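You operate a simulated robot arm through the tools that you are given. There is no shell and no other tool.

You are at the controls of a simulated two-armed robot. One attempt, no reset.

TASK
Cap the middle outlet and pressure-test it at about 150 psi.
Fine: in this order: swing the cap shut, turn it tight, ease the black handle wide open, throttle up by the middle gauge. Leave the other controls as they are.

Only the result counts: the job must be done as asked and must still hold three seconds after the hand-in. Knocking over, shifting, dropping, spilling or breaking anything else fails it. A push-on lid holds only when it is set on centred and level and pressed home; a screw cap is set on level and turned clockwise until tight.

THE ROBOT
Two 7-joint arms with fingered hands on one trunk that stands fixed in place. Base frame: the origin is at the foot of the trunk, x ahead of it, y to its left, z up. Readings come in m, degrees, newtons and seconds.
The left shoulder is at [0.05, 0.214, 0.869], the right one opposite. With the tool pointing down near the work surface each hand reaches from about 0.4 to 0.9 m from the base axis, measured 20 degrees to its own side. Payload 3 kg a hand.
Tool frame (each hand has its own): the origin (TCP) lies between the finger pads and is the grasp point; the fingertips stand 0.026 m ahead of it; z points along the fingers, y is the line along which they close. Largest opening 0.132 m; the body of the gripper starts 0.073 m behind the TCP. The gripper is a hand of 3 fingers: y runs from the thumb to the fingers, the wrist lies at [0, 0, -0.229] in the tool frame, and closing takes about 1.5 s.
Orientation is told as [roll, pitch, yaw] about the base's x, y, z axes, in that order, counted from this pose: with the fingers straight down and closing along the base's y, the tool's x points along the base's -x, its y along +y and its z along -z.

THE INTERFACE
- The arms move only by the tool send_rows. It takes "left_deltas", "right_deltas" or both (then of equal length, played together; a hand with none holds still); each is one flat list of numbers, 6 for each row, row after row: the shift along the base's x, y, z in m, then the turn, a rotation vector about the base's x, y, z in degrees. In form: [tx, ty, tz, wx, wy, wz, tx, ty, tz, wx, wy, wz, ...]. A call has 1 to 20 rows; each row is the pose to reach, as a shift and turn from the pose commanded when the call began. "left_gripper" and "right_gripper" are, for a hand that has rows, the opening, from 0 (shut) to 1 (fully open), set as the call begins (left out, the last holds). A row lasts 0.2 s, in which the tool goes at most 0.05 m and 8.6 degrees; a call with a longer step from one row to the next is refused whole, and so is a gripper value outside its range. A pose out of reach is approached as far as the arm can. The call stops where the force on the tool passes 70 N (or 10 N more than at its start, if that is more) or the arm is blocked; 0.2 s more then pass. Each finger travels about 0.072 m/s and halts on what it meets, pressing with about 30 N; the grip force reading is that of the motor and also rises with nothing between the fingers. The clock runs only during rows and for 0.2 s after the last one: add rows that repeat a pose to give the fingers time. The reply holds the time, the measured pose of the TCP, the force on the tool along the base axes, the opening and the grip force, in the units named above and with some noise, with the torque about the TCP (base axes, N m) and any sound that the robot's microphone picked up.
- Cameras (640 x 400 px; columns grow to the right, rows downward): "scene" is now at [0.0354, -0.0138, 1.5008]; the picture's right is [-0.13, -0.99, 0.00], its down [-0.64, 0.09, -0.77] and it looks along [0.76, -0.10, -0.64] (base axes); focal length 313 px, centre (320, 200). "left" rides on the left gripper at [-0.061, 0.003, -0.092] in its tool frame; the picture's right is [-0.05, -1.00, 0.00], its down [0.83, -0.04, -0.56] and it looks along [0.55, -0.03, 0.83] (tool axes); focal length 230 px, centre (320, 200). "right" rides on the right gripper at [0.062, 0.003, -0.092] in its tool frame; the picture's right is [-0.05, 1.00, 0.00], its down [-0.83, -0.04, -0.56] and it looks along [-0.55, -0.03, 0.83] (tool axes); focal length 230 px, centre (320, 200). There is no depth. A picture from a camera that has moved, and an enlarged one, comes with that camera's place and axes in the base frame and with its lens.
- get_image(camera): a new picture of that camera. It takes no simulated time.
- curl_fingers(finger1, finger2, thumb_bend, hand): sets how far each is bent, from 0 (flat) to 1 (curled in); at 0.3 the hand is open as for a grip, at 0.7 the pads meet at the TCP. One left out holds its place. A second passes; each finger stops where it meets its share of the squeeze, and holds until it gets a number again. A gripper value or a shape takes the hand back. It gives what a move gives, with no picture; readings hold the bend of each and the force on the fingers (four entries, about 0 where the hand has none), thumb and palm.
- preshape(shape, hand): the hand has 3 fingers and takes this shape, open, in about a second: jaw (thumb against the fingers, like two jaws); tri (thumb and two fingers); tip (a fingertip pinch); poke (one finger out to press); point (the index stretched); flat (the hand flat); cup (the hand cupped); fist (a fist). The gripper value then closes the fingers along that shape, each until it touches; the sizes above hold for jaw. It gives what a move gives, with no picture.
- head_to(pan, tilt): turns the head with the scene camera to pan (to the left, within 86 degrees either way) and tilt (down, from -29 to 69), counted from straight ahead of the robot. It gives what a move gives.
- inspect(camera, box): a new picture of the part [left, top, right, bottom] of that camera's present view, enlarged. It takes no simulated time.
- finish_job(): hands the job in; it is judged then, once.

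Places have to be worked out from the pictures, the camera data and where the tool is seen. Open the grippers and draw the arms clear of the work before you hand the job in, unless the task says otherwise.

The tools are called after "Call:" as a command line: name --argument value ..., lists and objects as JSON in quotes. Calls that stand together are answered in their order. send_rows: Moves the arms, as the interface text tells. Its arguments: {"type":"object","properties":{"left_deltas":{"type":"array","items":{"type":"number"}},"left_gripper":{"type":"number"},"right_deltas":{"type":"array","items":{"type":"number"}},"right_gripper":{"type":"number"}},"required":[]} The other tools are called the same way: preshape (shape, hand) gives the hand a shape; curl_fingers (finger1, finger2, thumb_bend, hand) moves the fingers one by one; head_to (pan, tilt) turns the head that bears the scene camera; get_image (camera) takes a picture; inspect (camera, box) takes an enlarged picture of a part of a camera's view; finish_job () hands the job in.

At the start:

```text
time_s: 0.0
left_position: [0.5294, -0.0602, 1.1425]
left_orientation: [0.0, -0.1, -27.3]
left_contact_force: [0.2, 0.5, -0.5]
left_ft_torque: [0.04, -0.01, 0.0]
left_finger_gap: 0.1318
left_grasp_force: 0.0
left_shape: jaw
left_bend: [0.3, 0.3, 0.3]
left_finger forces: [0.0, 0.0, 0.0, 0.0, 0.0, 0.0]
right_position: [0.4428, -0.5035, 1.1597]
right_orientation: [0.0, -0.1, -27.3]
right_contact_force: [0.0, 0.2, 0.0]
right_ft_torque: [0.0, 0.01, 0.0]
right_finger_gap: 0.1319
right_grasp_force: 0.0
right_shape: jaw
right_bend: [0.3, 0.3, 0.3]
right_finger forces: [0.0, 0.1, 0.0, 0.0, 0.1, 0.0]
head pan, tilt: [-7.7, 40.0]
```

scene: 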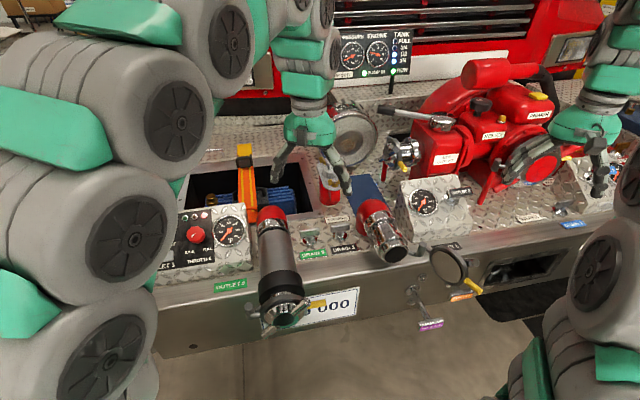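
right: 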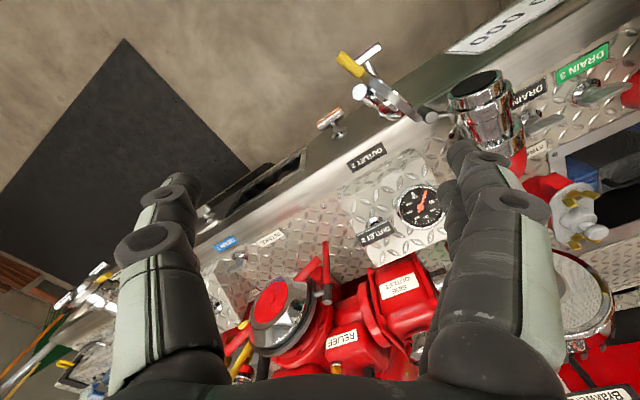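
left: 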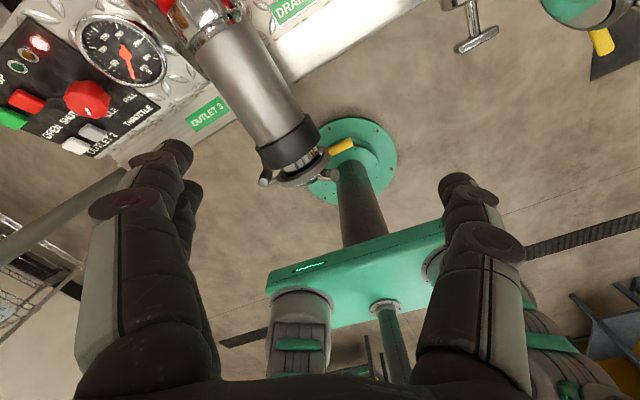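

I'll first look closely at the panel to identify the middle outlet, its cap, the black handle, the gauge and throttle.

Call:
inspect --camera "scene" --box '[320, 140, 520, 340]'

Call:
inspect --camera "scene" --box '[140, 180, 340, 340]'

Call:
inspect --camera "scene" --box '[440, 120, 640, 260]'

Call:
inspect --camera "right" --box '[300, 20, 560, 260]'

Call:
inspect --camera "left" --box '[0, 0, 240, 160]'

```text
2.00 times, centred on (420, 240) of scene
camera zoom: at [0.0354, -0.0138, 1.5008], right [-0.13, -0.99, 0.0], down [-0.64, 0.09, -0.77], along [0.76, -0.1, -0.64], focal length 626 px, centre (120, 120)
```

zoom: 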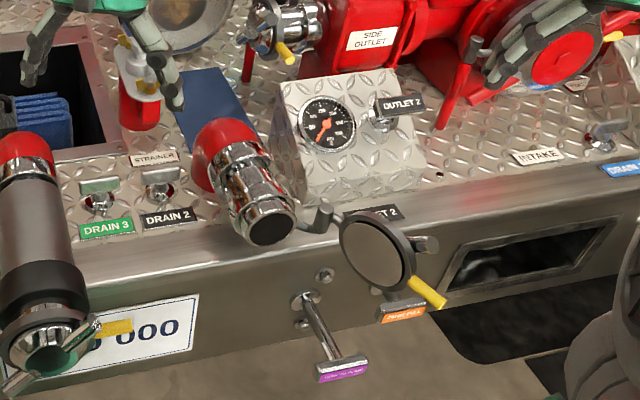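

```text
2.50 times, centred on (240, 260) of scene
camera zoom: at [0.0354, -0.0138, 1.5008], right [-0.13, -0.99, 0.0], down [-0.64, 0.09, -0.77], along [0.76, -0.1, -0.64], focal length 783 px, centre (520, 50)
```

zoom: 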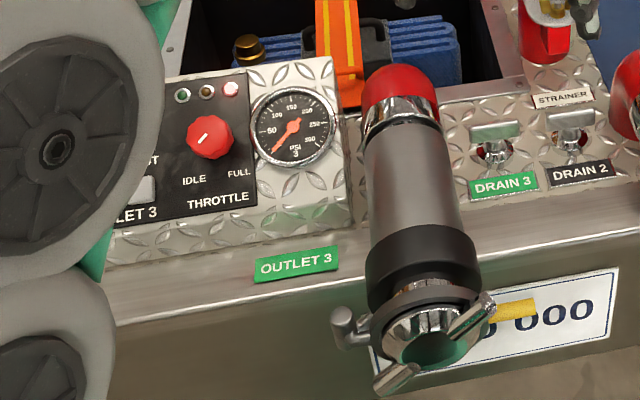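

```text
2.86 times, centred on (540, 190) of scene
camera zoom: at [0.0354, -0.0138, 1.5008], right [-0.13, -0.99, 0.0], down [-0.64, 0.09, -0.77], along [0.76, -0.1, -0.64], focal length 895 px, centre (-309, 229)
```

zoom: 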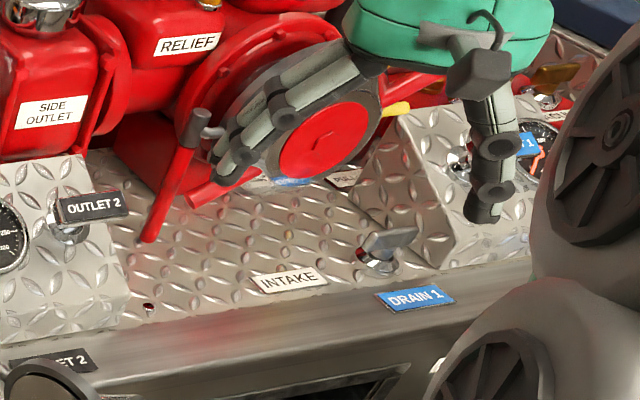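

```text
1.67 times, centred on (430, 140) of right
camera zoom: at [0.3904, -0.4731, 1.2528], right [0.5, 0.86, 0.0], down [0.72, -0.42, 0.56], along [0.48, -0.28, -0.83], focal length 384 px, centre (137, 300)
```

zoom: 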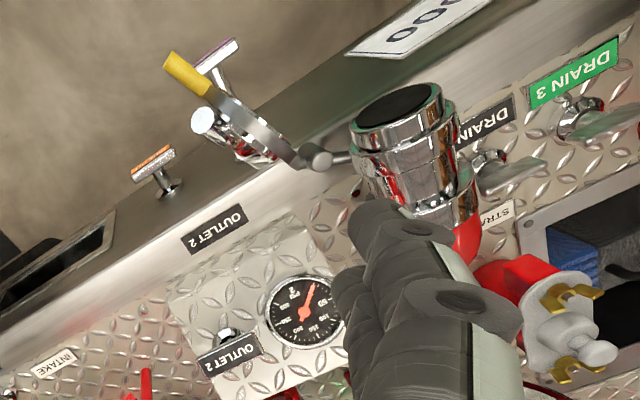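

```text
2.50 times, centred on (120, 80) of left
camera zoom: at [0.5847, -0.0855, 1.2347], right [-0.41, -0.91, 0.0], down [-0.76, 0.34, 0.56], along [-0.51, 0.23, -0.83], focal length 575 px, centre (820, 500)
```

zoom: 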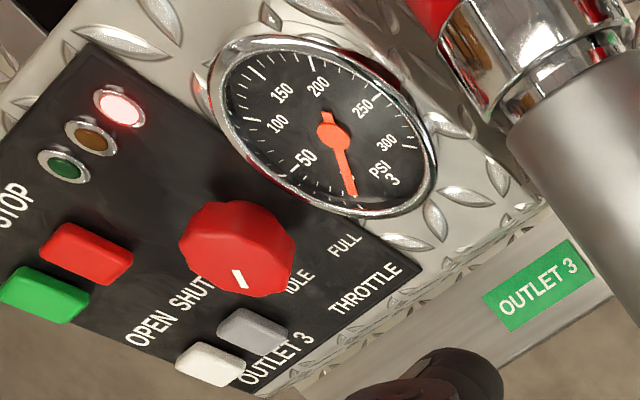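

The middle outlet is OUTLET 2: the chrome pipe with the swing cap hanging open to its right, a black OUTLET 2 handle and gauge on the little box, and the red THROTTLE knob on the left panel. I'll zoom tighter on each piece.

Call:
inspect --camera "scene" --box '[360, 200, 490, 300]'

Call:
inspect --camera "scene" --box '[395, 165, 485, 235]'

Call:
inspect --camera "scene" --box '[150, 190, 270, 300]'

Call:
inspect --camera "right" --box '[320, 30, 500, 150]'

Call:
inspect --camera "right" --box '[330, 140, 470, 260]'

Call:
inspect --camera "scene" --box '[320, 20, 420, 90]'

```text
4.00 times, centred on (425, 250) of scene
camera zoom: at [0.0354, -0.0138, 1.5008], right [-0.13, -0.99, 0.0], down [-0.64, 0.09, -0.77], along [0.76, -0.1, -0.64], focal length 1253 px, centre (-100, 0)
```

zoom: 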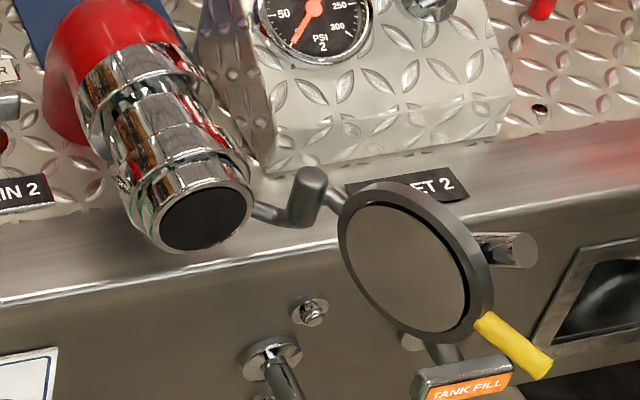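

```text
5.71 times, centred on (440, 200) of scene
camera zoom: at [0.0354, -0.0138, 1.5008], right [-0.13, -0.99, 0.0], down [-0.64, 0.09, -0.77], along [0.76, -0.1, -0.64], focal length 1790 px, centre (-366, 200)
```

zoom: 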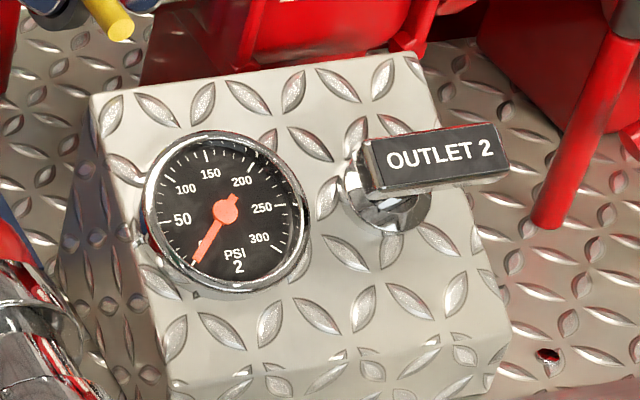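

```text
3.64 times, centred on (210, 245) of scene
camera zoom: at [0.0354, -0.0138, 1.5008], right [-0.13, -0.99, 0.0], down [-0.64, 0.09, -0.77], along [0.76, -0.1, -0.64], focal length 1139 px, centre (720, 36)
```

zoom: 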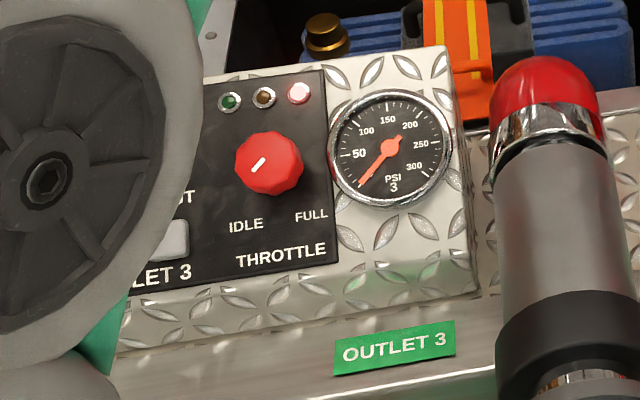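

```text
3.33 times, centred on (410, 90) of right
camera zoom: at [0.3904, -0.4731, 1.2528], right [0.5, 0.86, 0.0], down [0.72, -0.42, 0.56], along [0.48, -0.28, -0.83], focal length 767 px, centre (20, 567)
```

zoom: 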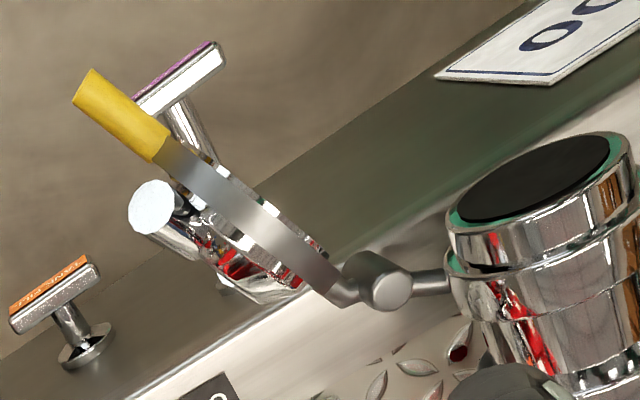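

```text
3.33 times, centred on (400, 200) of right
camera zoom: at [0.3904, -0.4731, 1.2528], right [0.5, 0.86, 0.0], down [0.72, -0.42, 0.56], along [0.48, -0.28, -0.83], focal length 767 px, centre (53, 200)
```

zoom: 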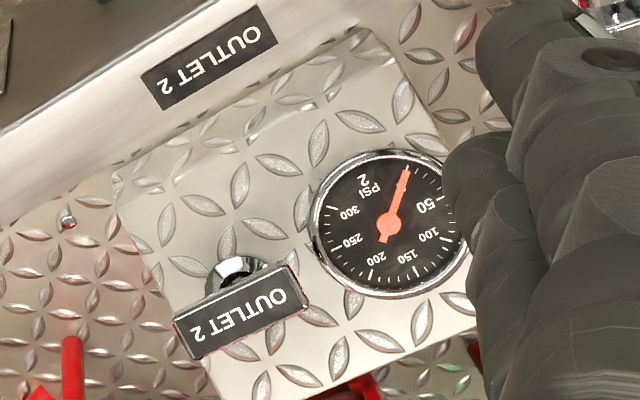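

```text
5.71 times, centred on (370, 55) of scene
camera zoom: at [0.0354, -0.0138, 1.5008], right [-0.13, -0.99, 0.0], down [-0.64, 0.09, -0.77], along [0.76, -0.1, -0.64], focal length 1790 px, centre (34, 1029)
```

zoom: 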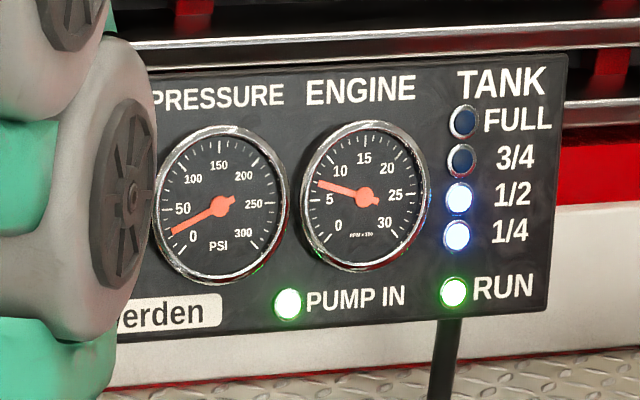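

The cap hangs open about 118° about a hinge at roughly (0.57,-0.36,0.84); the pipe end is at about (0.554,-0.288,0.846). I'll zoom more on the cap's lugs, outlet 3 as a reference, and the black handle before moving.

Call:
inspect --camera "scene" --box '[420, 235, 490, 300]'

Call:
inspect --camera "scene" --box '[240, 270, 340, 340]'

Call:
inspect --camera "left" --box '[180, 0, 360, 200]'

Call:
inspect --camera "left" --box '[420, 0, 640, 80]'

Call:
inspect --camera "right" --box '[320, 30, 430, 110]'

Call:
inspect --camera "scene" --box '[440, 180, 490, 215]'

```text
6.15 times, centred on (455, 268) of scene
camera zoom: at [0.0354, -0.0138, 1.5008], right [-0.13, -0.99, 0.0], down [-0.64, 0.09, -0.77], along [0.76, -0.1, -0.64], focal length 1928 px, centre (-511, -215)
```

zoom: 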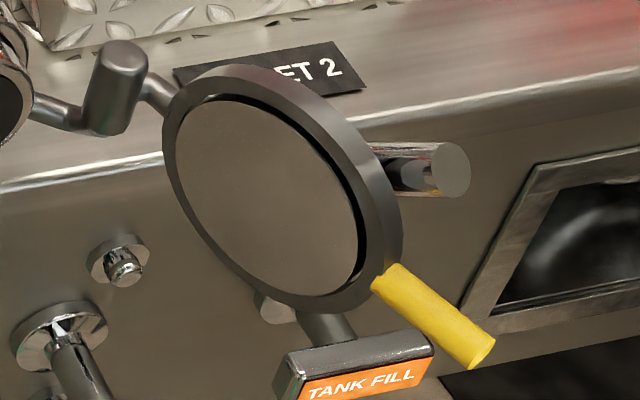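

```text
5.71 times, centred on (290, 305) of scene
camera zoom: at [0.0354, -0.0138, 1.5008], right [-0.13, -0.99, 0.0], down [-0.64, 0.09, -0.77], along [0.76, -0.1, -0.64], focal length 1790 px, centre (491, -400)
```

zoom: 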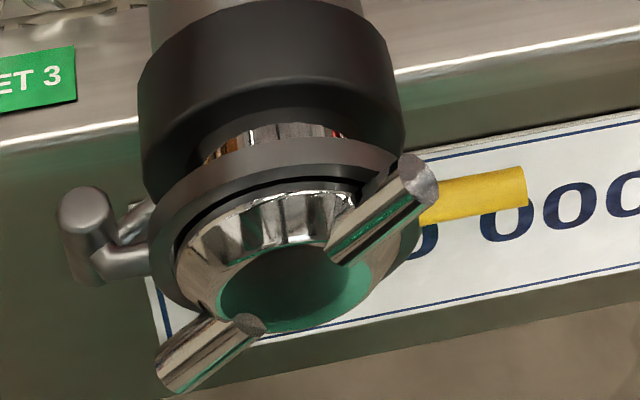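

```text
2.00 times, centred on (270, 100) of left
camera zoom: at [0.5847, -0.0855, 1.2347], right [-0.41, -0.91, 0.0], down [-0.76, 0.34, 0.56], along [-0.51, 0.23, -0.83], focal length 460 px, centre (420, 400)
```

zoom: 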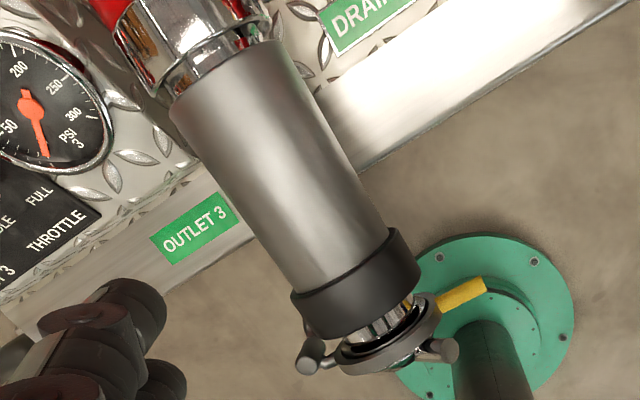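

```text
2.91 times, centred on (530, 40) of left
camera zoom: at [0.5847, -0.0855, 1.2347], right [-0.41, -0.91, 0.0], down [-0.76, 0.34, 0.56], along [-0.51, 0.23, -0.83], focal length 669 px, centre (-291, 666)
```

zoom: 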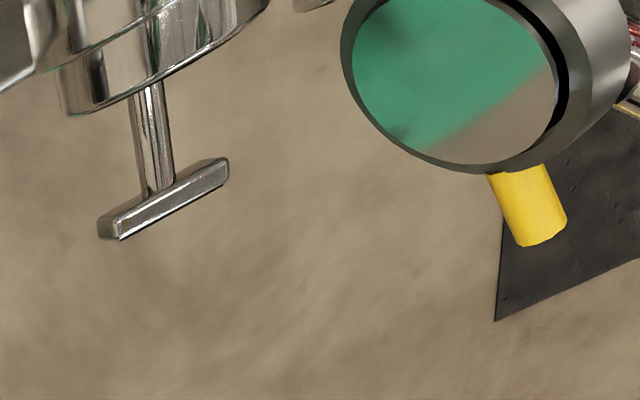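

```text
5.00 times, centred on (375, 70) of right
camera zoom: at [0.3904, -0.4731, 1.2528], right [0.5, 0.86, 0.0], down [0.72, -0.42, 0.56], along [0.48, -0.28, -0.83], focal length 1150 px, centre (45, 850)
```

zoom: 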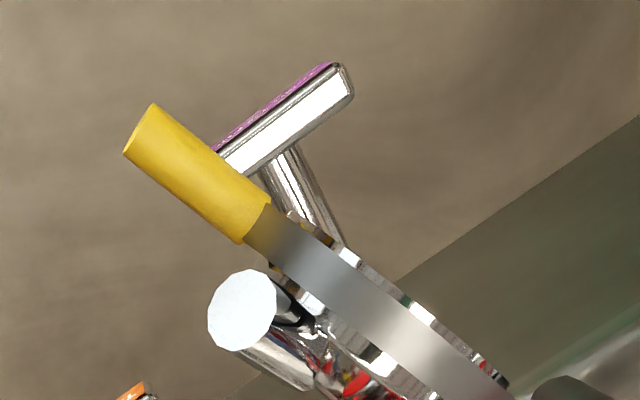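

```text
11.43 times, centred on (465, 198) of scene
camera zoom: at [0.0354, -0.0138, 1.5008], right [-0.13, -0.99, 0.0], down [-0.64, 0.09, -0.77], along [0.76, -0.1, -0.64], focal length 3580 px, centre (-1337, 229)
```

zoom: 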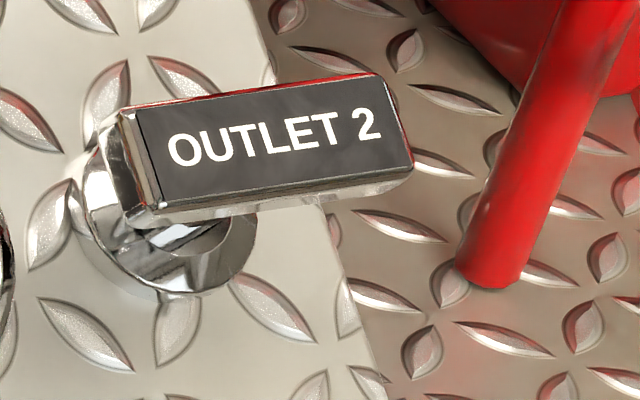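

Cap 2 has a dark ring with the yellow tab and a chrome body with two lugs, like outlet 3's. I'll try the poke shape on the right hand in the air, to see what a single-finger pusher looks like.

Call:
preshape --hand "right" --shape "poke"

Call:
get_image --camera "right"

Call:
get_image --camera "scene"

```text
time_s: 0.9
left_position: [0.5306, -0.0587, 1.1444]
left_orientation: [0.0, -0.1, -27.2]
left_contact_force: [0.0, 0.1, 0.4]
left_ft_torque: [0.01, -0.01, 0.0]
left_finger_gap: 0.1319
left_grasp_force: 0.0
left_shape: jaw
left_bend: [0.3, 0.3, 0.3]
left_finger forces: [0.1, 0.0, 0.1, 0.0, 0.0, 0.0]
right_position: [0.4424, -0.5028, 1.1599]
right_orientation: [0.0, 0.1, -27.2]
right_contact_force: [0.0, -0.3, -0.4]
right_ft_torque: [0.0, 0.01, -0.01]
right_finger_gap: 0.0
right_grasp_force: 0.0
right_shape: poke
right_bend: [1.0, 1.0, 0.45]
right_finger forces: [0.0, 0.0, 0.1, 0.0, 0.0, 0.0]
head pan, tilt: [-7.7, 40.0]
```

```text
taken
camera right: at [0.3904, -0.4731, 1.2528], right [0.5, 0.86, 0.0], down [0.72, -0.42, 0.56], along [0.48, -0.28, -0.83], focal length 230 px, centre (320, 200)
```

right: 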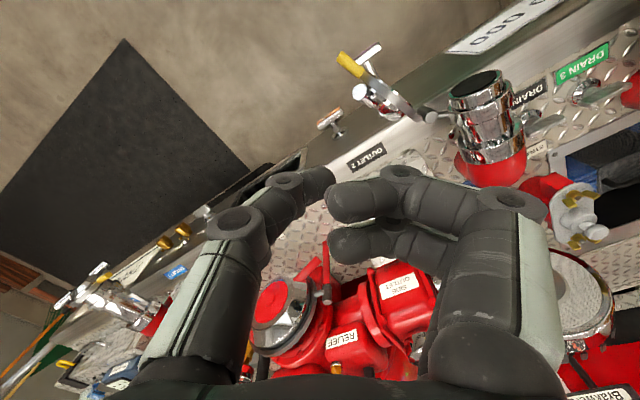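

```text
taken
```

scene: 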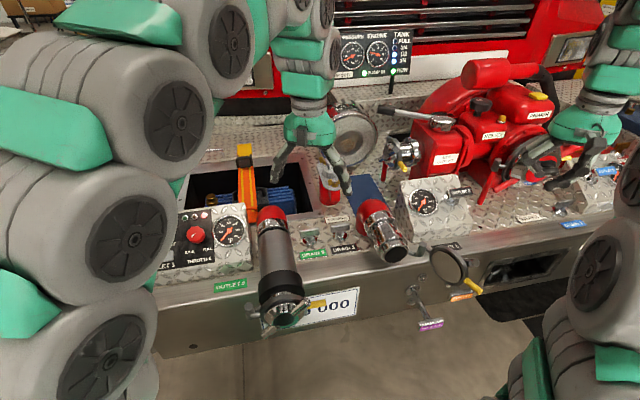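

In the poke shape the thumb tip sits on the TCP axis, but the curled fingers lie close beside it. I'll see whether the "point" shape offers a longer, cleaner pusher.

Call:
preshape --hand "right" --shape "point"

Call:
get_image --camera "right"

Call:
inspect --camera "scene" --box '[500, 90, 640, 230]'

```text
time_s: 1.8
left_position: [0.5291, -0.0596, 1.1433]
left_orientation: [0.0, 0.1, -27.2]
left_contact_force: [0.0, -0.2, 0.1]
left_ft_torque: [0.0, 0.01, -0.01]
left_finger_gap: 0.1316
left_grasp_force: 0.0
left_shape: jaw
left_bend: [0.3, 0.3, 0.3]
left_finger forces: [0.1, 0.0, 0.0, 0.0, 0.0, 0.1]
right_position: [0.4429, -0.5029, 1.159]
right_orientation: [0.0, 0.1, -27.2]
right_contact_force: [-0.7, -0.6, 0.4]
right_ft_torque: [0.0, 0.0, -0.03]
right_finger_gap: 0.0001
right_grasp_force: 0.1
right_shape: point
right_bend: [0.24, 1.0, 0.48]
right_finger forces: [0.0, 0.1, 0.0, 0.1, 0.1, 0.0]
head pan, tilt: [-7.7, 40.0]
```

```text
taken
camera right: at [0.3904, -0.4731, 1.2529], right [0.5, 0.86, 0.0], down [0.72, -0.42, 0.56], along [0.48, -0.28, -0.83], focal length 230 px, centre (320, 200)
```

right: 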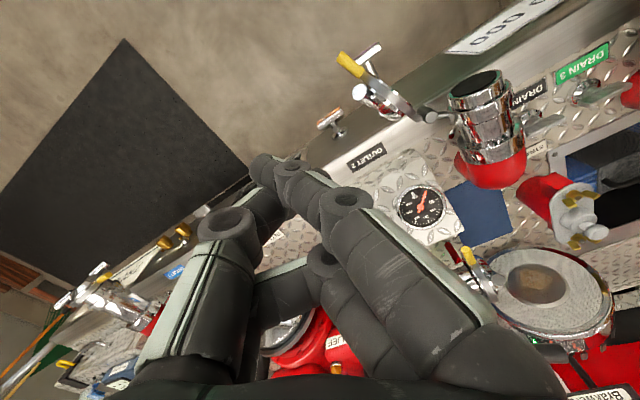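

```text
2.86 times, centred on (570, 160) of scene
camera zoom: at [0.0354, -0.0138, 1.5008], right [-0.13, -0.99, 0.0], down [-0.64, 0.09, -0.77], along [0.76, -0.1, -0.64], focal length 895 px, centre (-394, 314)
```

zoom: 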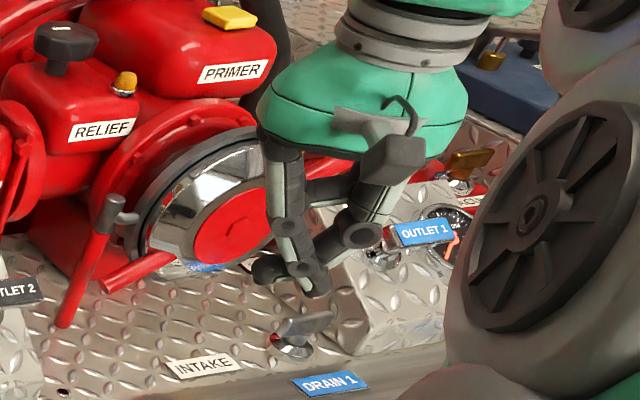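

The point shape isn't better. I'll use the thumb alone (two fingers curled away, thumb at 0.3) as a hook, so the cap's lugs fit between thumb and palm; first set the fingers, then move above the yellow tab's outer side.

Call:
curl_fingers --hand "right" --finger1 1.0 --finger2 1.0 --thumb_bend 0.3

Call:
send_rows --right_deltas '[-0.002, 0.009, -0.026, 0, 0, 6.9, -0.005, 0.017, -0.052, 0, 0, 13.8, -0.007, 0.026, -0.078, 0, 0, 20.6, -0.0095, 0.035, -0.105, 0, 0, 27.5, -0.012, 0.043, -0.131, 0, 0, 34.4, -0.014, 0.052, -0.157, 0, 0, 41.3, -0.017, 0.06, -0.183, 0, 0, 48.1, -0.019, 0.069, -0.209, 0, 0, 55, -0.019, 0.069, -0.209, 0, 0, 55]'

Call:
get_image --camera "right"

Call:
inspect --camera "scene" --box '[380, 160, 560, 320]'

```text
time_s: 2.8
left_position: [0.5307, -0.0604, 1.1434]
left_orientation: [0.0, 0.0, -27.2]
left_contact_force: [0.2, 0.2, 0.2]
left_ft_torque: [0.01, 0.0, 0.01]
left_finger_gap: 0.132
left_grasp_force: 0.1
left_shape: jaw
left_bend: [0.3, 0.3, 0.3]
left_finger forces: [0.0, 0.0, 0.1, 0.1, 0.1, 0.0]
right_position: [0.4426, -0.5044, 1.1601]
right_orientation: [0.0, 0.0, -27.2]
right_contact_force: [0.6, -0.4, -0.1]
right_ft_torque: [0.02, -0.01, 0.01]
right_finger_gap: 0.0573
right_grasp_force: 0.0
right_shape: fingers
right_bend: [1.0, 1.0, 0.3]
right_finger forces: [0.0, 0.0, 0.0, 0.0, 0.1, 0.1]
head pan, tilt: [-7.7, 40.0]
```

```text
time_s: 4.8
left_position: [0.529, -0.0589, 1.1421]
left_orientation: [-0.1, 0.0, -27.2]
left_contact_force: [0.6, 0.1, -0.3]
left_ft_torque: [0.0, -0.01, 0.03]
left_finger_gap: 0.1319
left_grasp_force: 0.1
left_shape: jaw
left_bend: [0.3, 0.3, 0.3]
left_finger forces: [0.0, 0.0, 0.1, 0.0, 0.1, 0.0]
right_position: [0.424, -0.4339, 0.9506]
right_orientation: [0.0, 0.0, 27.9]
right_contact_force: [0.4, -0.2, -0.4]
right_ft_torque: [0.0, -0.02, 0.0]
right_finger_gap: 0.0574
right_grasp_force: 0.1
right_shape: fingers
right_bend: [1.0, 1.0, 0.3]
right_finger forces: [0.0, 0.1, 0.0, 0.0, 0.0, 0.0]
head pan, tilt: [-7.7, 40.0]
```

```text
taken
camera right: at [0.3692, -0.4601, 1.0441], right [-0.42, 0.91, 0.0], down [0.75, 0.35, 0.55], along [0.5, 0.23, -0.83], focal length 230 px, centre (320, 200)
```

right: 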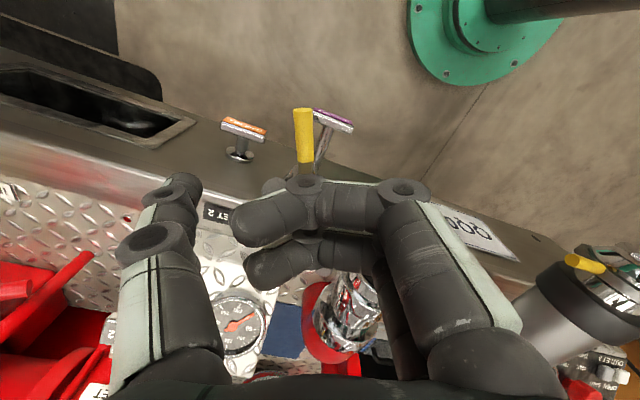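

```text
2.50 times, centred on (470, 240) of scene
camera zoom: at [0.0354, -0.0138, 1.5008], right [-0.13, -0.99, 0.0], down [-0.64, 0.09, -0.77], along [0.76, -0.1, -0.64], focal length 783 px, centre (-55, 100)
```

zoom: 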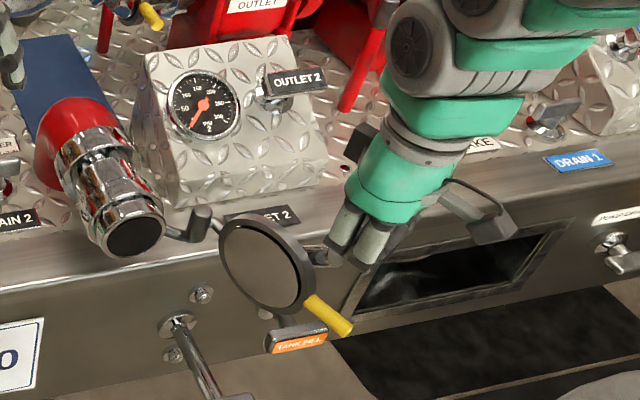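

The thumb hook is above the tab's outer side; the view confirms the tab tip near (0.417,-0.455). I'll shift slightly outward so the lug clears my curled fingers, then descend to tab height.

Call:
send_rows --right_deltas '[-0.015, 0.006, 0, 0, 0, 1.5, -0.0304, 0.0128, 0, 0, 0, 3.1, -0.0304, 0.0128, -0.025, 0, 0, 3.1, -0.0304, 0.0128, -0.05, 0, 0, 3.1, -0.0304, 0.0128, -0.075, 0, 0, 3.1, -0.0304, 0.0128, -0.097, 0, 0, 3.1, -0.0304, 0.0128, -0.097, 0, 0, 3.1]'

Call:
get_image --camera "right"

Call:
inspect --camera "scene" --box '[400, 200, 540, 320]'

```text
time_s: 6.4
left_position: [0.5298, -0.0596, 1.144]
left_orientation: [0.1, 0.0, -27.2]
left_contact_force: [-0.1, 0.1, 0.5]
left_ft_torque: [0.01, 0.02, 0.01]
left_finger_gap: 0.1319
left_grasp_force: 0.0
left_shape: jaw
left_bend: [0.3, 0.3, 0.3]
left_finger forces: [0.1, 0.0, 0.1, 0.1, 0.1, 0.1]
right_position: [0.3944, -0.4205, 0.8536]
right_orientation: [0.0, 0.0, 30.9]
right_contact_force: [-0.2, 0.6, -0.4]
right_ft_torque: [-0.03, -0.03, -0.05]
right_finger_gap: 0.0575
right_grasp_force: 0.2
right_shape: fingers
right_bend: [1.0, 1.0, 0.3]
right_finger forces: [0.1, 0.0, 0.1, 0.1, 0.0, 0.0]
head pan, tilt: [-7.7, 40.0]
```

```text
taken
camera right: at [0.3404, -0.4502, 0.9462], right [-0.47, 0.88, 0.0], down [0.73, 0.39, 0.56], along [0.49, 0.26, -0.83], focal length 230 px, centre (320, 200)
```

right: 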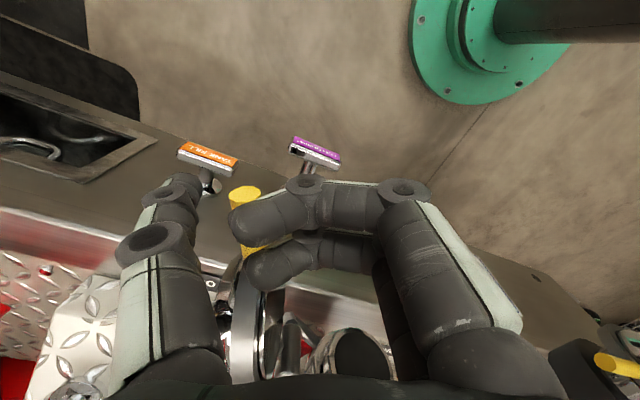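

```text
3.33 times, centred on (470, 260) of scene
camera zoom: at [0.0354, -0.0138, 1.5008], right [-0.13, -0.99, 0.0], down [-0.64, 0.09, -0.77], along [0.76, -0.1, -0.64], focal length 1044 px, centre (-180, 0)
```

zoom: 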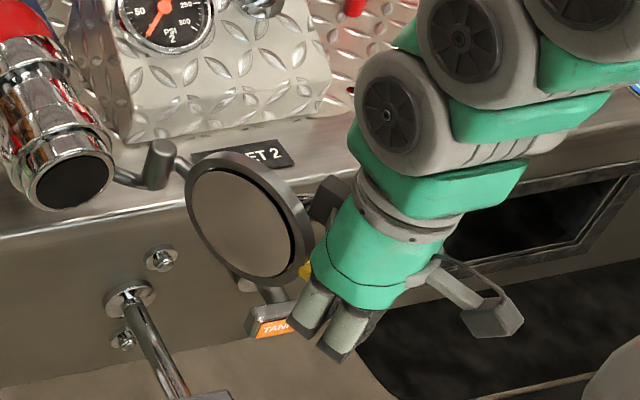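

No contact yet; the tab (tip at about (0.413,-0.454)) lies between thumb and fingertips. Now I sweep it round the hinge arc with the hand turning along.

Call:
send_rows --right_deltas '[-0.0043, 0.0189, 0, 0, 0, 0, -0.007, 0.0347, 0, 0, 0, -5, -0.0082, 0.0505, 0, 0, 0, -10, -0.0081, 0.0665, 0, 0, 0, -15, -0.0066, 0.0824, 0, 0, 0, -20, -0.0036, 0.0981, 0, 0, 0, -25, 0.0006, 0.1135, 0, 0, 0, -30, 0.0062, 0.1285, 0, 0, 0, -35, 0.013, 0.1429, 0, 0, 0, -40, 0.0211, 0.1565, 0, 0, 0, -45, 0.0304, 0.1696, 0, 0, 0, -50]'

Call:
get_image --camera "right"

Call:
inspect --camera "scene" --box '[340, 180, 500, 320]'

```text
time_s: 8.8
left_position: [0.5301, -0.0589, 1.1439]
left_orientation: [-0.1, 0.0, -27.2]
left_contact_force: [0.0, 0.3, -0.4]
left_ft_torque: [0.01, -0.02, -0.01]
left_finger_gap: 0.132
left_grasp_force: 0.1
left_shape: jaw
left_bend: [0.3, 0.3, 0.3]
left_finger forces: [0.1, 0.1, 0.0, 0.0, 0.1, 0.0]
right_position: [0.4243, -0.2529, 0.8545]
right_orientation: [0.0, 0.0, -19.2]
right_contact_force: [1.1, -0.8, 0.3]
right_ft_torque: [-0.01, 0.0, -0.01]
right_finger_gap: 0.058
right_grasp_force: 0.7
right_shape: fingers
right_bend: [1.0, 1.0, 0.3]
right_finger forces: [0.0, 0.0, 0.0, 0.1, 0.6, 0.0]
head pan, tilt: [-7.7, 40.0]
```

```text
taken
camera right: at [0.3683, -0.2294, 0.9475], right [0.38, 0.93, 0.0], down [0.77, -0.31, 0.56], along [0.52, -0.21, -0.83], focal length 230 px, centre (320, 200)
```

right: 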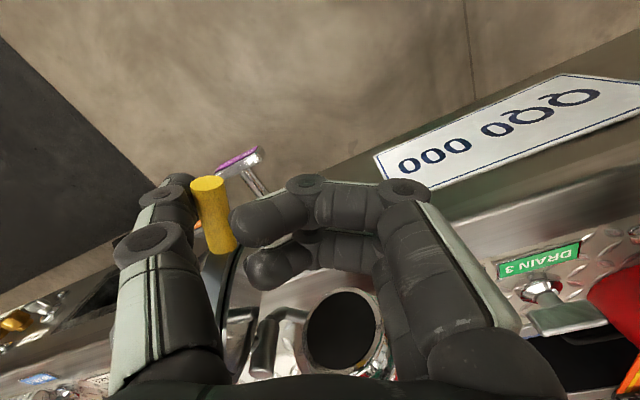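

```text
2.86 times, centred on (420, 250) of scene
camera zoom: at [0.0354, -0.0138, 1.5008], right [-0.13, -0.99, 0.0], down [-0.64, 0.09, -0.77], along [0.76, -0.1, -0.64], focal length 895 px, centre (34, 57)
```

zoom: 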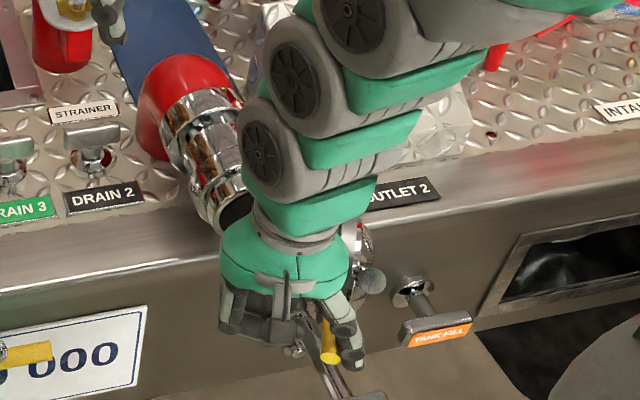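

The cap follows the thumb round the arc without trouble. Continuing the sweep toward the closed position.

Call:
send_rows --right_deltas '[0.0101, 0.0146, -0.001, 0, 0, -4, 0.0204, 0.0263, -0.001, 0, 0, -8, 0.0319, 0.0372, -0.001, 0, 0, -12, 0.0442, 0.0471, -0.001, 0, 0, -16, 0.0575, 0.056, -0.001, 0, 0, -20, 0.0715, 0.0638, -0.001, 0, 0, -24, 0.0861, 0.0704, -0.001, 0, 0, -28, 0.1014, 0.0758, -0.001, 0, 0, -32, 0.1173, 0.0798, -0.001, 0, 0, -36, 0.1333, 0.0824, -0.001, 0, 0, -40, 0.1497, 0.0837, -0.001, 0, 0, -44]'

Call:
get_image --camera "right"

Call:
inspect --camera "scene" --box '[320, 170, 480, 310]'

```text
time_s: 11.2
left_position: [0.5289, -0.059, 1.1442]
left_orientation: [-0.1, 0.0, -27.2]
left_contact_force: [0.0, 0.0, 0.0]
left_ft_torque: [-0.02, 0.01, 0.01]
left_finger_gap: 0.1317
left_grasp_force: 0.0
left_shape: jaw
left_bend: [0.3, 0.3, 0.3]
left_finger forces: [0.0, 0.0, 0.0, 0.0, 0.0, 0.0]
right_position: [0.5744, -0.1675, 0.8517]
right_orientation: [0.0, 0.0, -63.2]
right_contact_force: [-0.6, 0.0, -0.1]
right_ft_torque: [0.02, -0.02, 0.03]
right_finger_gap: 0.0579
right_grasp_force: 0.2
right_shape: fingers
right_bend: [1.0, 1.0, 0.3]
right_finger forces: [0.0, 0.1, 0.1, 0.0, 0.0, 0.0]
head pan, tilt: [-7.7, 40.0]
```

```text
taken
camera right: at [0.5505, -0.1122, 0.9454], right [0.91, 0.4, 0.0], down [0.34, -0.76, 0.56], along [0.22, -0.51, -0.83], focal length 230 px, centre (320, 200)
```

right: 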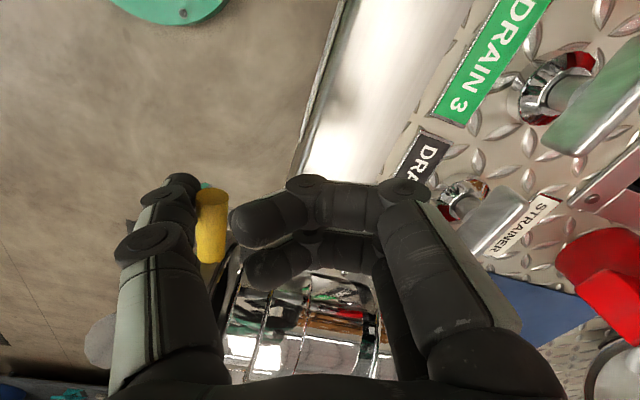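

```text
2.86 times, centred on (400, 240) of scene
camera zoom: at [0.0354, -0.0138, 1.5008], right [-0.13, -0.99, 0.0], down [-0.64, 0.09, -0.77], along [0.76, -0.1, -0.64], focal length 895 px, centre (91, 86)
```

zoom: 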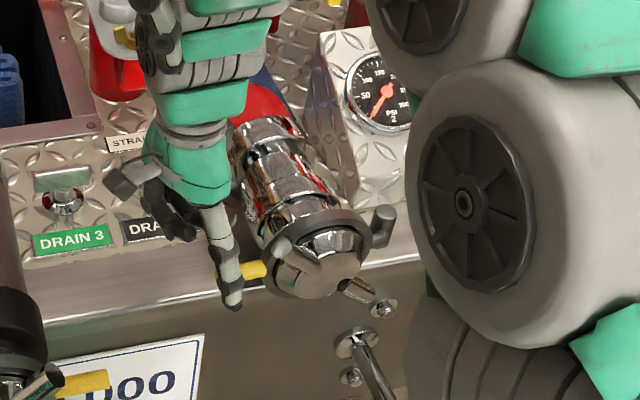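

The cap is almost seated on the pipe. I'll push the last centimetres in small steps, watching the force.

Call:
send_rows --right_deltas '[0.008, -0.0005, 0, 0, 0, -2, 0.016, -0.001, 0, 0, 0, -4, 0.022, -0.001, 0, 0, 0, -4, 0.028, 0, 0, 0, 0, -4]'

Call:
inspect --camera "scene" --box '[340, 190, 460, 300]'

Call:
get_image --camera "right"

```text
time_s: 12.2
left_position: [0.53, -0.0587, 1.1432]
left_orientation: [0.0, 0.1, -27.2]
left_contact_force: [0.5, 1.0, 0.2]
left_ft_torque: [-0.01, -0.02, 0.0]
left_finger_gap: 0.1319
left_grasp_force: 0.2
left_shape: jaw
left_bend: [0.3, 0.3, 0.3]
left_finger forces: [0.0, 0.0, 0.0, 0.0, 0.0, 0.1]
right_position: [0.5994, -0.1677, 0.8519]
right_orientation: [-0.1, 0.0, -67.2]
right_contact_force: [-17.9, 3.8, -4.0]
right_ft_torque: [0.13, -0.22, -0.85]
right_finger_gap: 0.0632
right_grasp_force: 7.8
right_shape: fingers
right_bend: [1.0, 1.0, 0.24]
right_finger forces: [0.1, 0.0, 0.1, 0.1, 15.0, 0.1]
head pan, tilt: [-7.7, 40.0]
```

```text
3.64 times, centred on (400, 245) of scene
camera zoom: at [0.0351, -0.0137, 1.5008], right [-0.13, -0.99, 0.0], down [-0.64, 0.09, -0.77], along [0.76, -0.1, -0.64], focal length 1139 px, centre (29, 36)
```

zoom: 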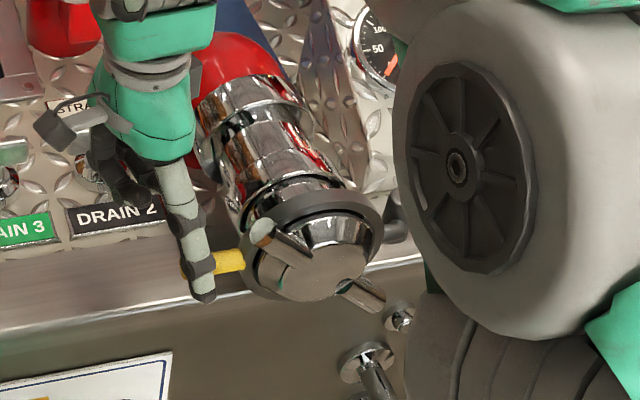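

```text
taken
camera right: at [0.5807, -0.1104, 0.9445], right [0.94, 0.34, 0.0], down [0.28, -0.78, 0.55], along [0.19, -0.52, -0.83], focal length 230 px, centre (320, 200)
```

right: 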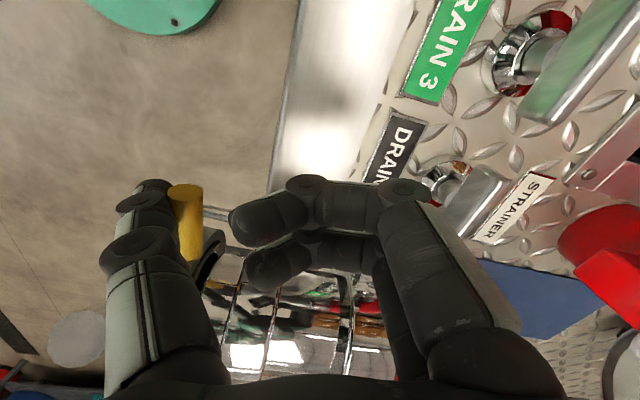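

Contact of about 18 N with the thumb yielding: the cap sits on the pipe end. I back the thumb off slightly and lift straight up, then check that the cap stays shut.

Call:
send_rows --right_deltas '[-0.01, 0, 0, 0, 0, 0, -0.02, 0.001, 0, 0, 0, 0, -0.022, 0.003, 0.03, 0, 0, 0, -0.022, 0.003, 0.07, 0, 0, 0, -0.022, 0.003, 0.11, 0, 0, 0, -0.022, 0.003, 0.15, 0, 0, 0]'

Call:
inspect --camera "scene" --box '[340, 190, 460, 300]'

Call:
get_image --camera "left"

Call:
get_image --camera "right"

```text
time_s: 13.6
left_position: [0.5297, -0.0591, 1.1435]
left_orientation: [-0.1, 0.0, -27.2]
left_contact_force: [-0.6, -0.5, 0.3]
left_ft_torque: [0.0, 0.02, 0.01]
left_finger_gap: 0.132
left_grasp_force: 0.0
left_shape: jaw
left_bend: [0.3, 0.3, 0.3]
left_finger forces: [0.0, 0.0, 0.1, 0.0, 0.0, 0.0]
right_position: [0.5794, -0.1665, 1.0041]
right_orientation: [0.1, 0.0, -67.2]
right_contact_force: [-0.9, 0.7, 0.2]
right_ft_torque: [0.02, 0.01, -0.02]
right_finger_gap: 0.0578
right_grasp_force: 0.0
right_shape: fingers
right_bend: [1.0, 1.0, 0.3]
right_finger forces: [0.0, 0.0, 0.0, 0.1, 0.0, 0.0]
head pan, tilt: [-7.7, 40.0]
```

```text
3.64 times, centred on (400, 245) of scene
camera zoom: at [0.0354, -0.0137, 1.5008], right [-0.13, -0.99, 0.0], down [-0.64, 0.09, -0.77], along [0.76, -0.1, -0.64], focal length 1139 px, centre (29, 36)
```

zoom: 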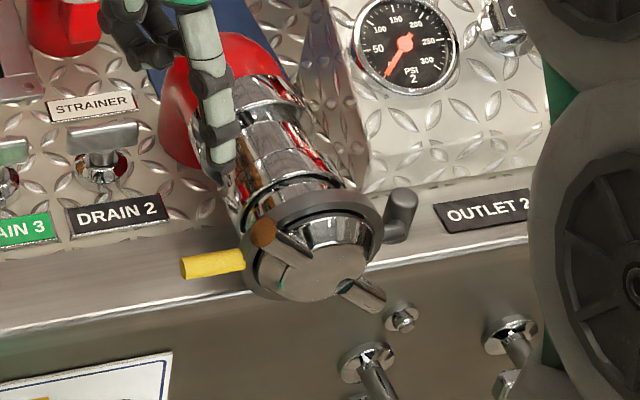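

```text
taken
camera left: at [0.5847, -0.0855, 1.2346], right [-0.41, -0.91, 0.0], down [-0.76, 0.34, 0.56], along [-0.51, 0.23, -0.83], focal length 230 px, centre (320, 200)
```

left: 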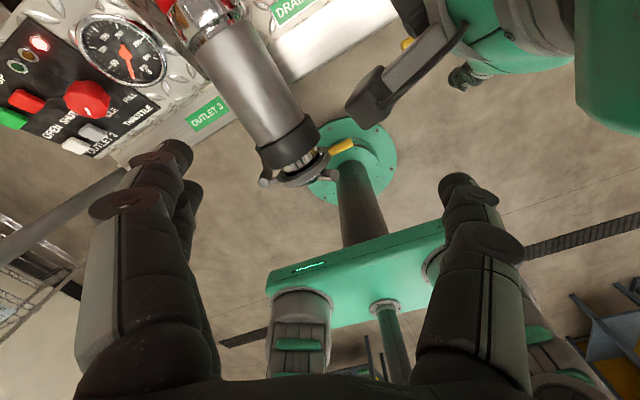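

```text
taken
camera right: at [0.5588, -0.1086, 1.0977], right [0.94, 0.34, 0.0], down [0.28, -0.78, 0.56], along [0.19, -0.52, -0.83], focal length 230 px, centre (320, 200)
```

right: 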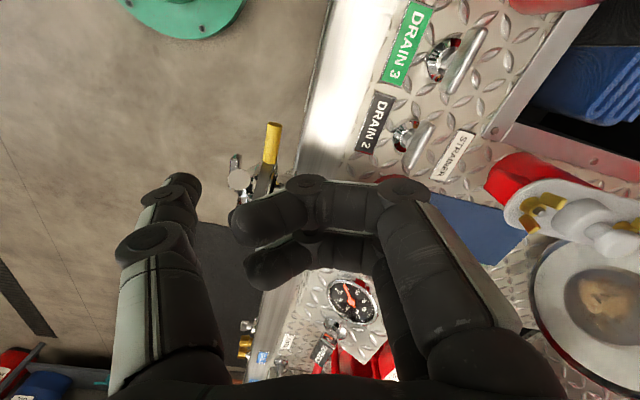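

The cap stays shut on its own. Peg 1 of the chrome body ends at about (0.5185,-0.240,0.898), so I'll push it sideways clockwise with a stiff poke thumb; first reshape and pose the hand left of that lug.

Call:
preshape --hand "right" --shape "poke"

Call:
send_rows --right_deltas '[-0.025, -0.007, 0, 0, 0, -7.6, -0.05, -0.015, 0, 0, 0, -15.2, -0.0744, -0.0235, 0, 0, 0, -22.8, -0.0744, -0.0235, -0.03, 0, 0, -22.8, -0.0744, -0.0235, -0.06, 0, 0, -22.8, -0.0744, -0.0235, -0.06, 0, 0, -22.8]'

Call:
inspect --camera "scene" --box '[320, 170, 460, 300]'

Call:
get_image --camera "right"

```text
time_s: 14.5
left_position: [0.5304, -0.0601, 1.1436]
left_orientation: [0.0, 0.0, -27.2]
left_contact_force: [-0.2, 0.4, -0.2]
left_ft_torque: [0.01, -0.03, 0.03]
left_finger_gap: 0.132
left_grasp_force: 0.0
left_shape: jaw
left_bend: [0.3, 0.3, 0.3]
left_finger forces: [0.0, 0.0, 0.0, 0.0, 0.0, 0.0]
right_position: [0.5799, -0.1662, 1.0043]
right_orientation: [0.0, 0.0, -67.1]
right_contact_force: [0.3, -0.3, 0.4]
right_ft_torque: [0.02, 0.01, 0.0]
right_finger_gap: 0.0
right_grasp_force: 0.0
right_shape: poke
right_bend: [1.0, 1.0, 0.45]
right_finger forces: [0.1, 0.0, 0.1, 0.1, 0.1, 0.0]
head pan, tilt: [-7.7, 40.0]
```

```text
time_s: 15.9
left_position: [0.5292, -0.0612, 1.1438]
left_orientation: [0.0, -0.1, -27.1]
left_contact_force: [1.2, 0.4, -0.3]
left_ft_torque: [0.0, 0.02, -0.01]
left_finger_gap: 0.1319
left_grasp_force: 0.0
left_shape: jaw
left_bend: [0.3, 0.3, 0.3]
left_finger forces: [0.0, 0.0, 0.1, 0.1, 0.0, 0.0]
right_position: [0.5022, -0.1891, 0.9421]
right_orientation: [0.0, 0.0, -89.8]
right_contact_force: [0.5, -0.6, 0.1]
right_ft_torque: [-0.02, -0.01, -0.01]
right_finger_gap: 0.0
right_grasp_force: 0.0
right_shape: poke
right_bend: [1.0, 1.0, 0.45]
right_finger forces: [0.0, 0.0, 0.0, 0.1, 0.1, 0.0]
head pan, tilt: [-7.7, 40.0]
```

```text
3.08 times, centred on (390, 235) of scene
camera zoom: at [0.0354, -0.0138, 1.5008], right [-0.13, -0.99, 0.0], down [-0.64, 0.09, -0.77], along [0.76, -0.1, -0.64], focal length 964 px, centre (105, 92)
```

zoom: 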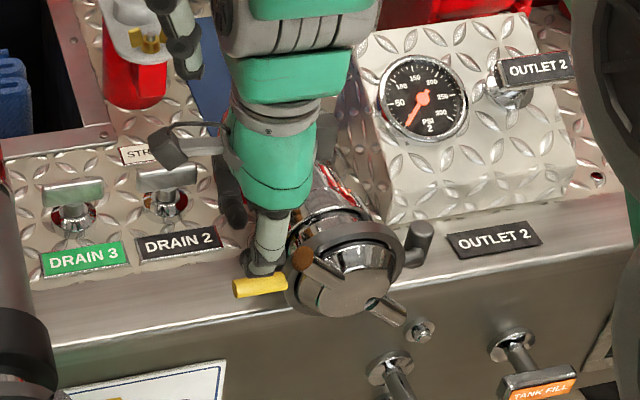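

```text
taken
camera right: at [0.5058, -0.1271, 1.0353], right [1.0, -0.05, 0.0], down [-0.04, -0.83, 0.56], along [-0.03, -0.55, -0.83], focal length 230 px, centre (320, 200)
```

right: 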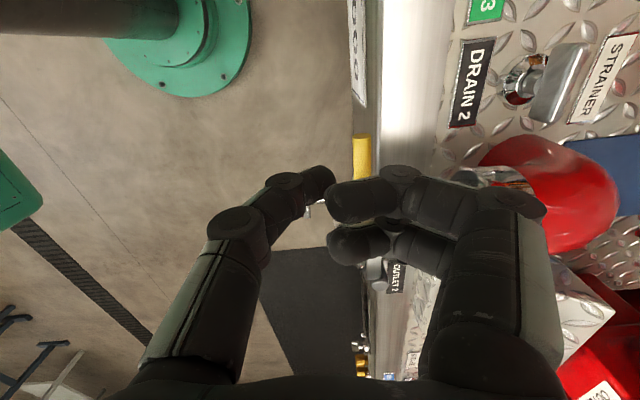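

The thumb tip is left of lug 1. I descend to lug height and sweep toward -y in small steps.

Call:
send_rows --right_deltas '[0.003, 0, -0.02, 0, 0, 0, 0.003, 0, -0.037, 0, 0, 0, 0.003, -0.01, -0.037, 0, 0, 0, 0.003, -0.02, -0.037, 0, 0, 0, 0.003, -0.028, -0.037, 0, 0, 0, 0.003, -0.036, -0.037, 0, 0, 0, 0.003, -0.044, -0.036, 0, 0, 0, 0.003, -0.052, -0.034, 0, 0, 0, 0.003, -0.06, -0.032, 0, 0, 0]'

Call:
inspect --camera "scene" --box '[340, 190, 460, 300]'

```text
time_s: 17.9
left_position: [0.5298, -0.0596, 1.1436]
left_orientation: [0.0, 0.0, -27.3]
left_contact_force: [-0.1, 0.5, 1.1]
left_ft_torque: [-0.03, 0.01, 0.01]
left_finger_gap: 0.1318
left_grasp_force: 0.1
left_shape: jaw
left_bend: [0.3, 0.3, 0.3]
left_finger forces: [0.0, 0.1, 0.1, 0.0, 0.0, 0.0]
right_position: [0.5081, -0.2491, 0.9104]
right_orientation: [0.0, 0.0, -89.9]
right_contact_force: [-3.3, 5.4, 1.5]
right_ft_torque: [0.12, 0.03, 0.0]
right_finger_gap: 0.0002
right_grasp_force: 0.1
right_shape: poke
right_bend: [1.0, 1.0, 0.45]
right_finger forces: [0.0, 0.1, 0.0, 0.0, 4.7, 0.0]
head pan, tilt: [-7.7, 40.0]
```

```text
3.64 times, centred on (400, 245) of scene
camera zoom: at [0.0353, -0.0137, 1.5008], right [-0.13, -0.99, 0.0], down [-0.64, 0.09, -0.77], along [0.76, -0.1, -0.64], focal length 1139 px, centre (29, 36)
```

zoom: 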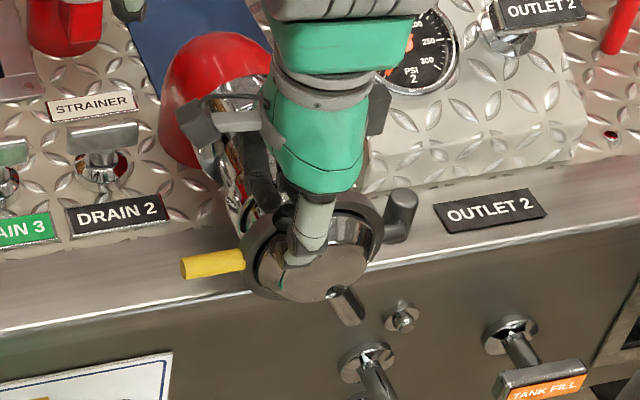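

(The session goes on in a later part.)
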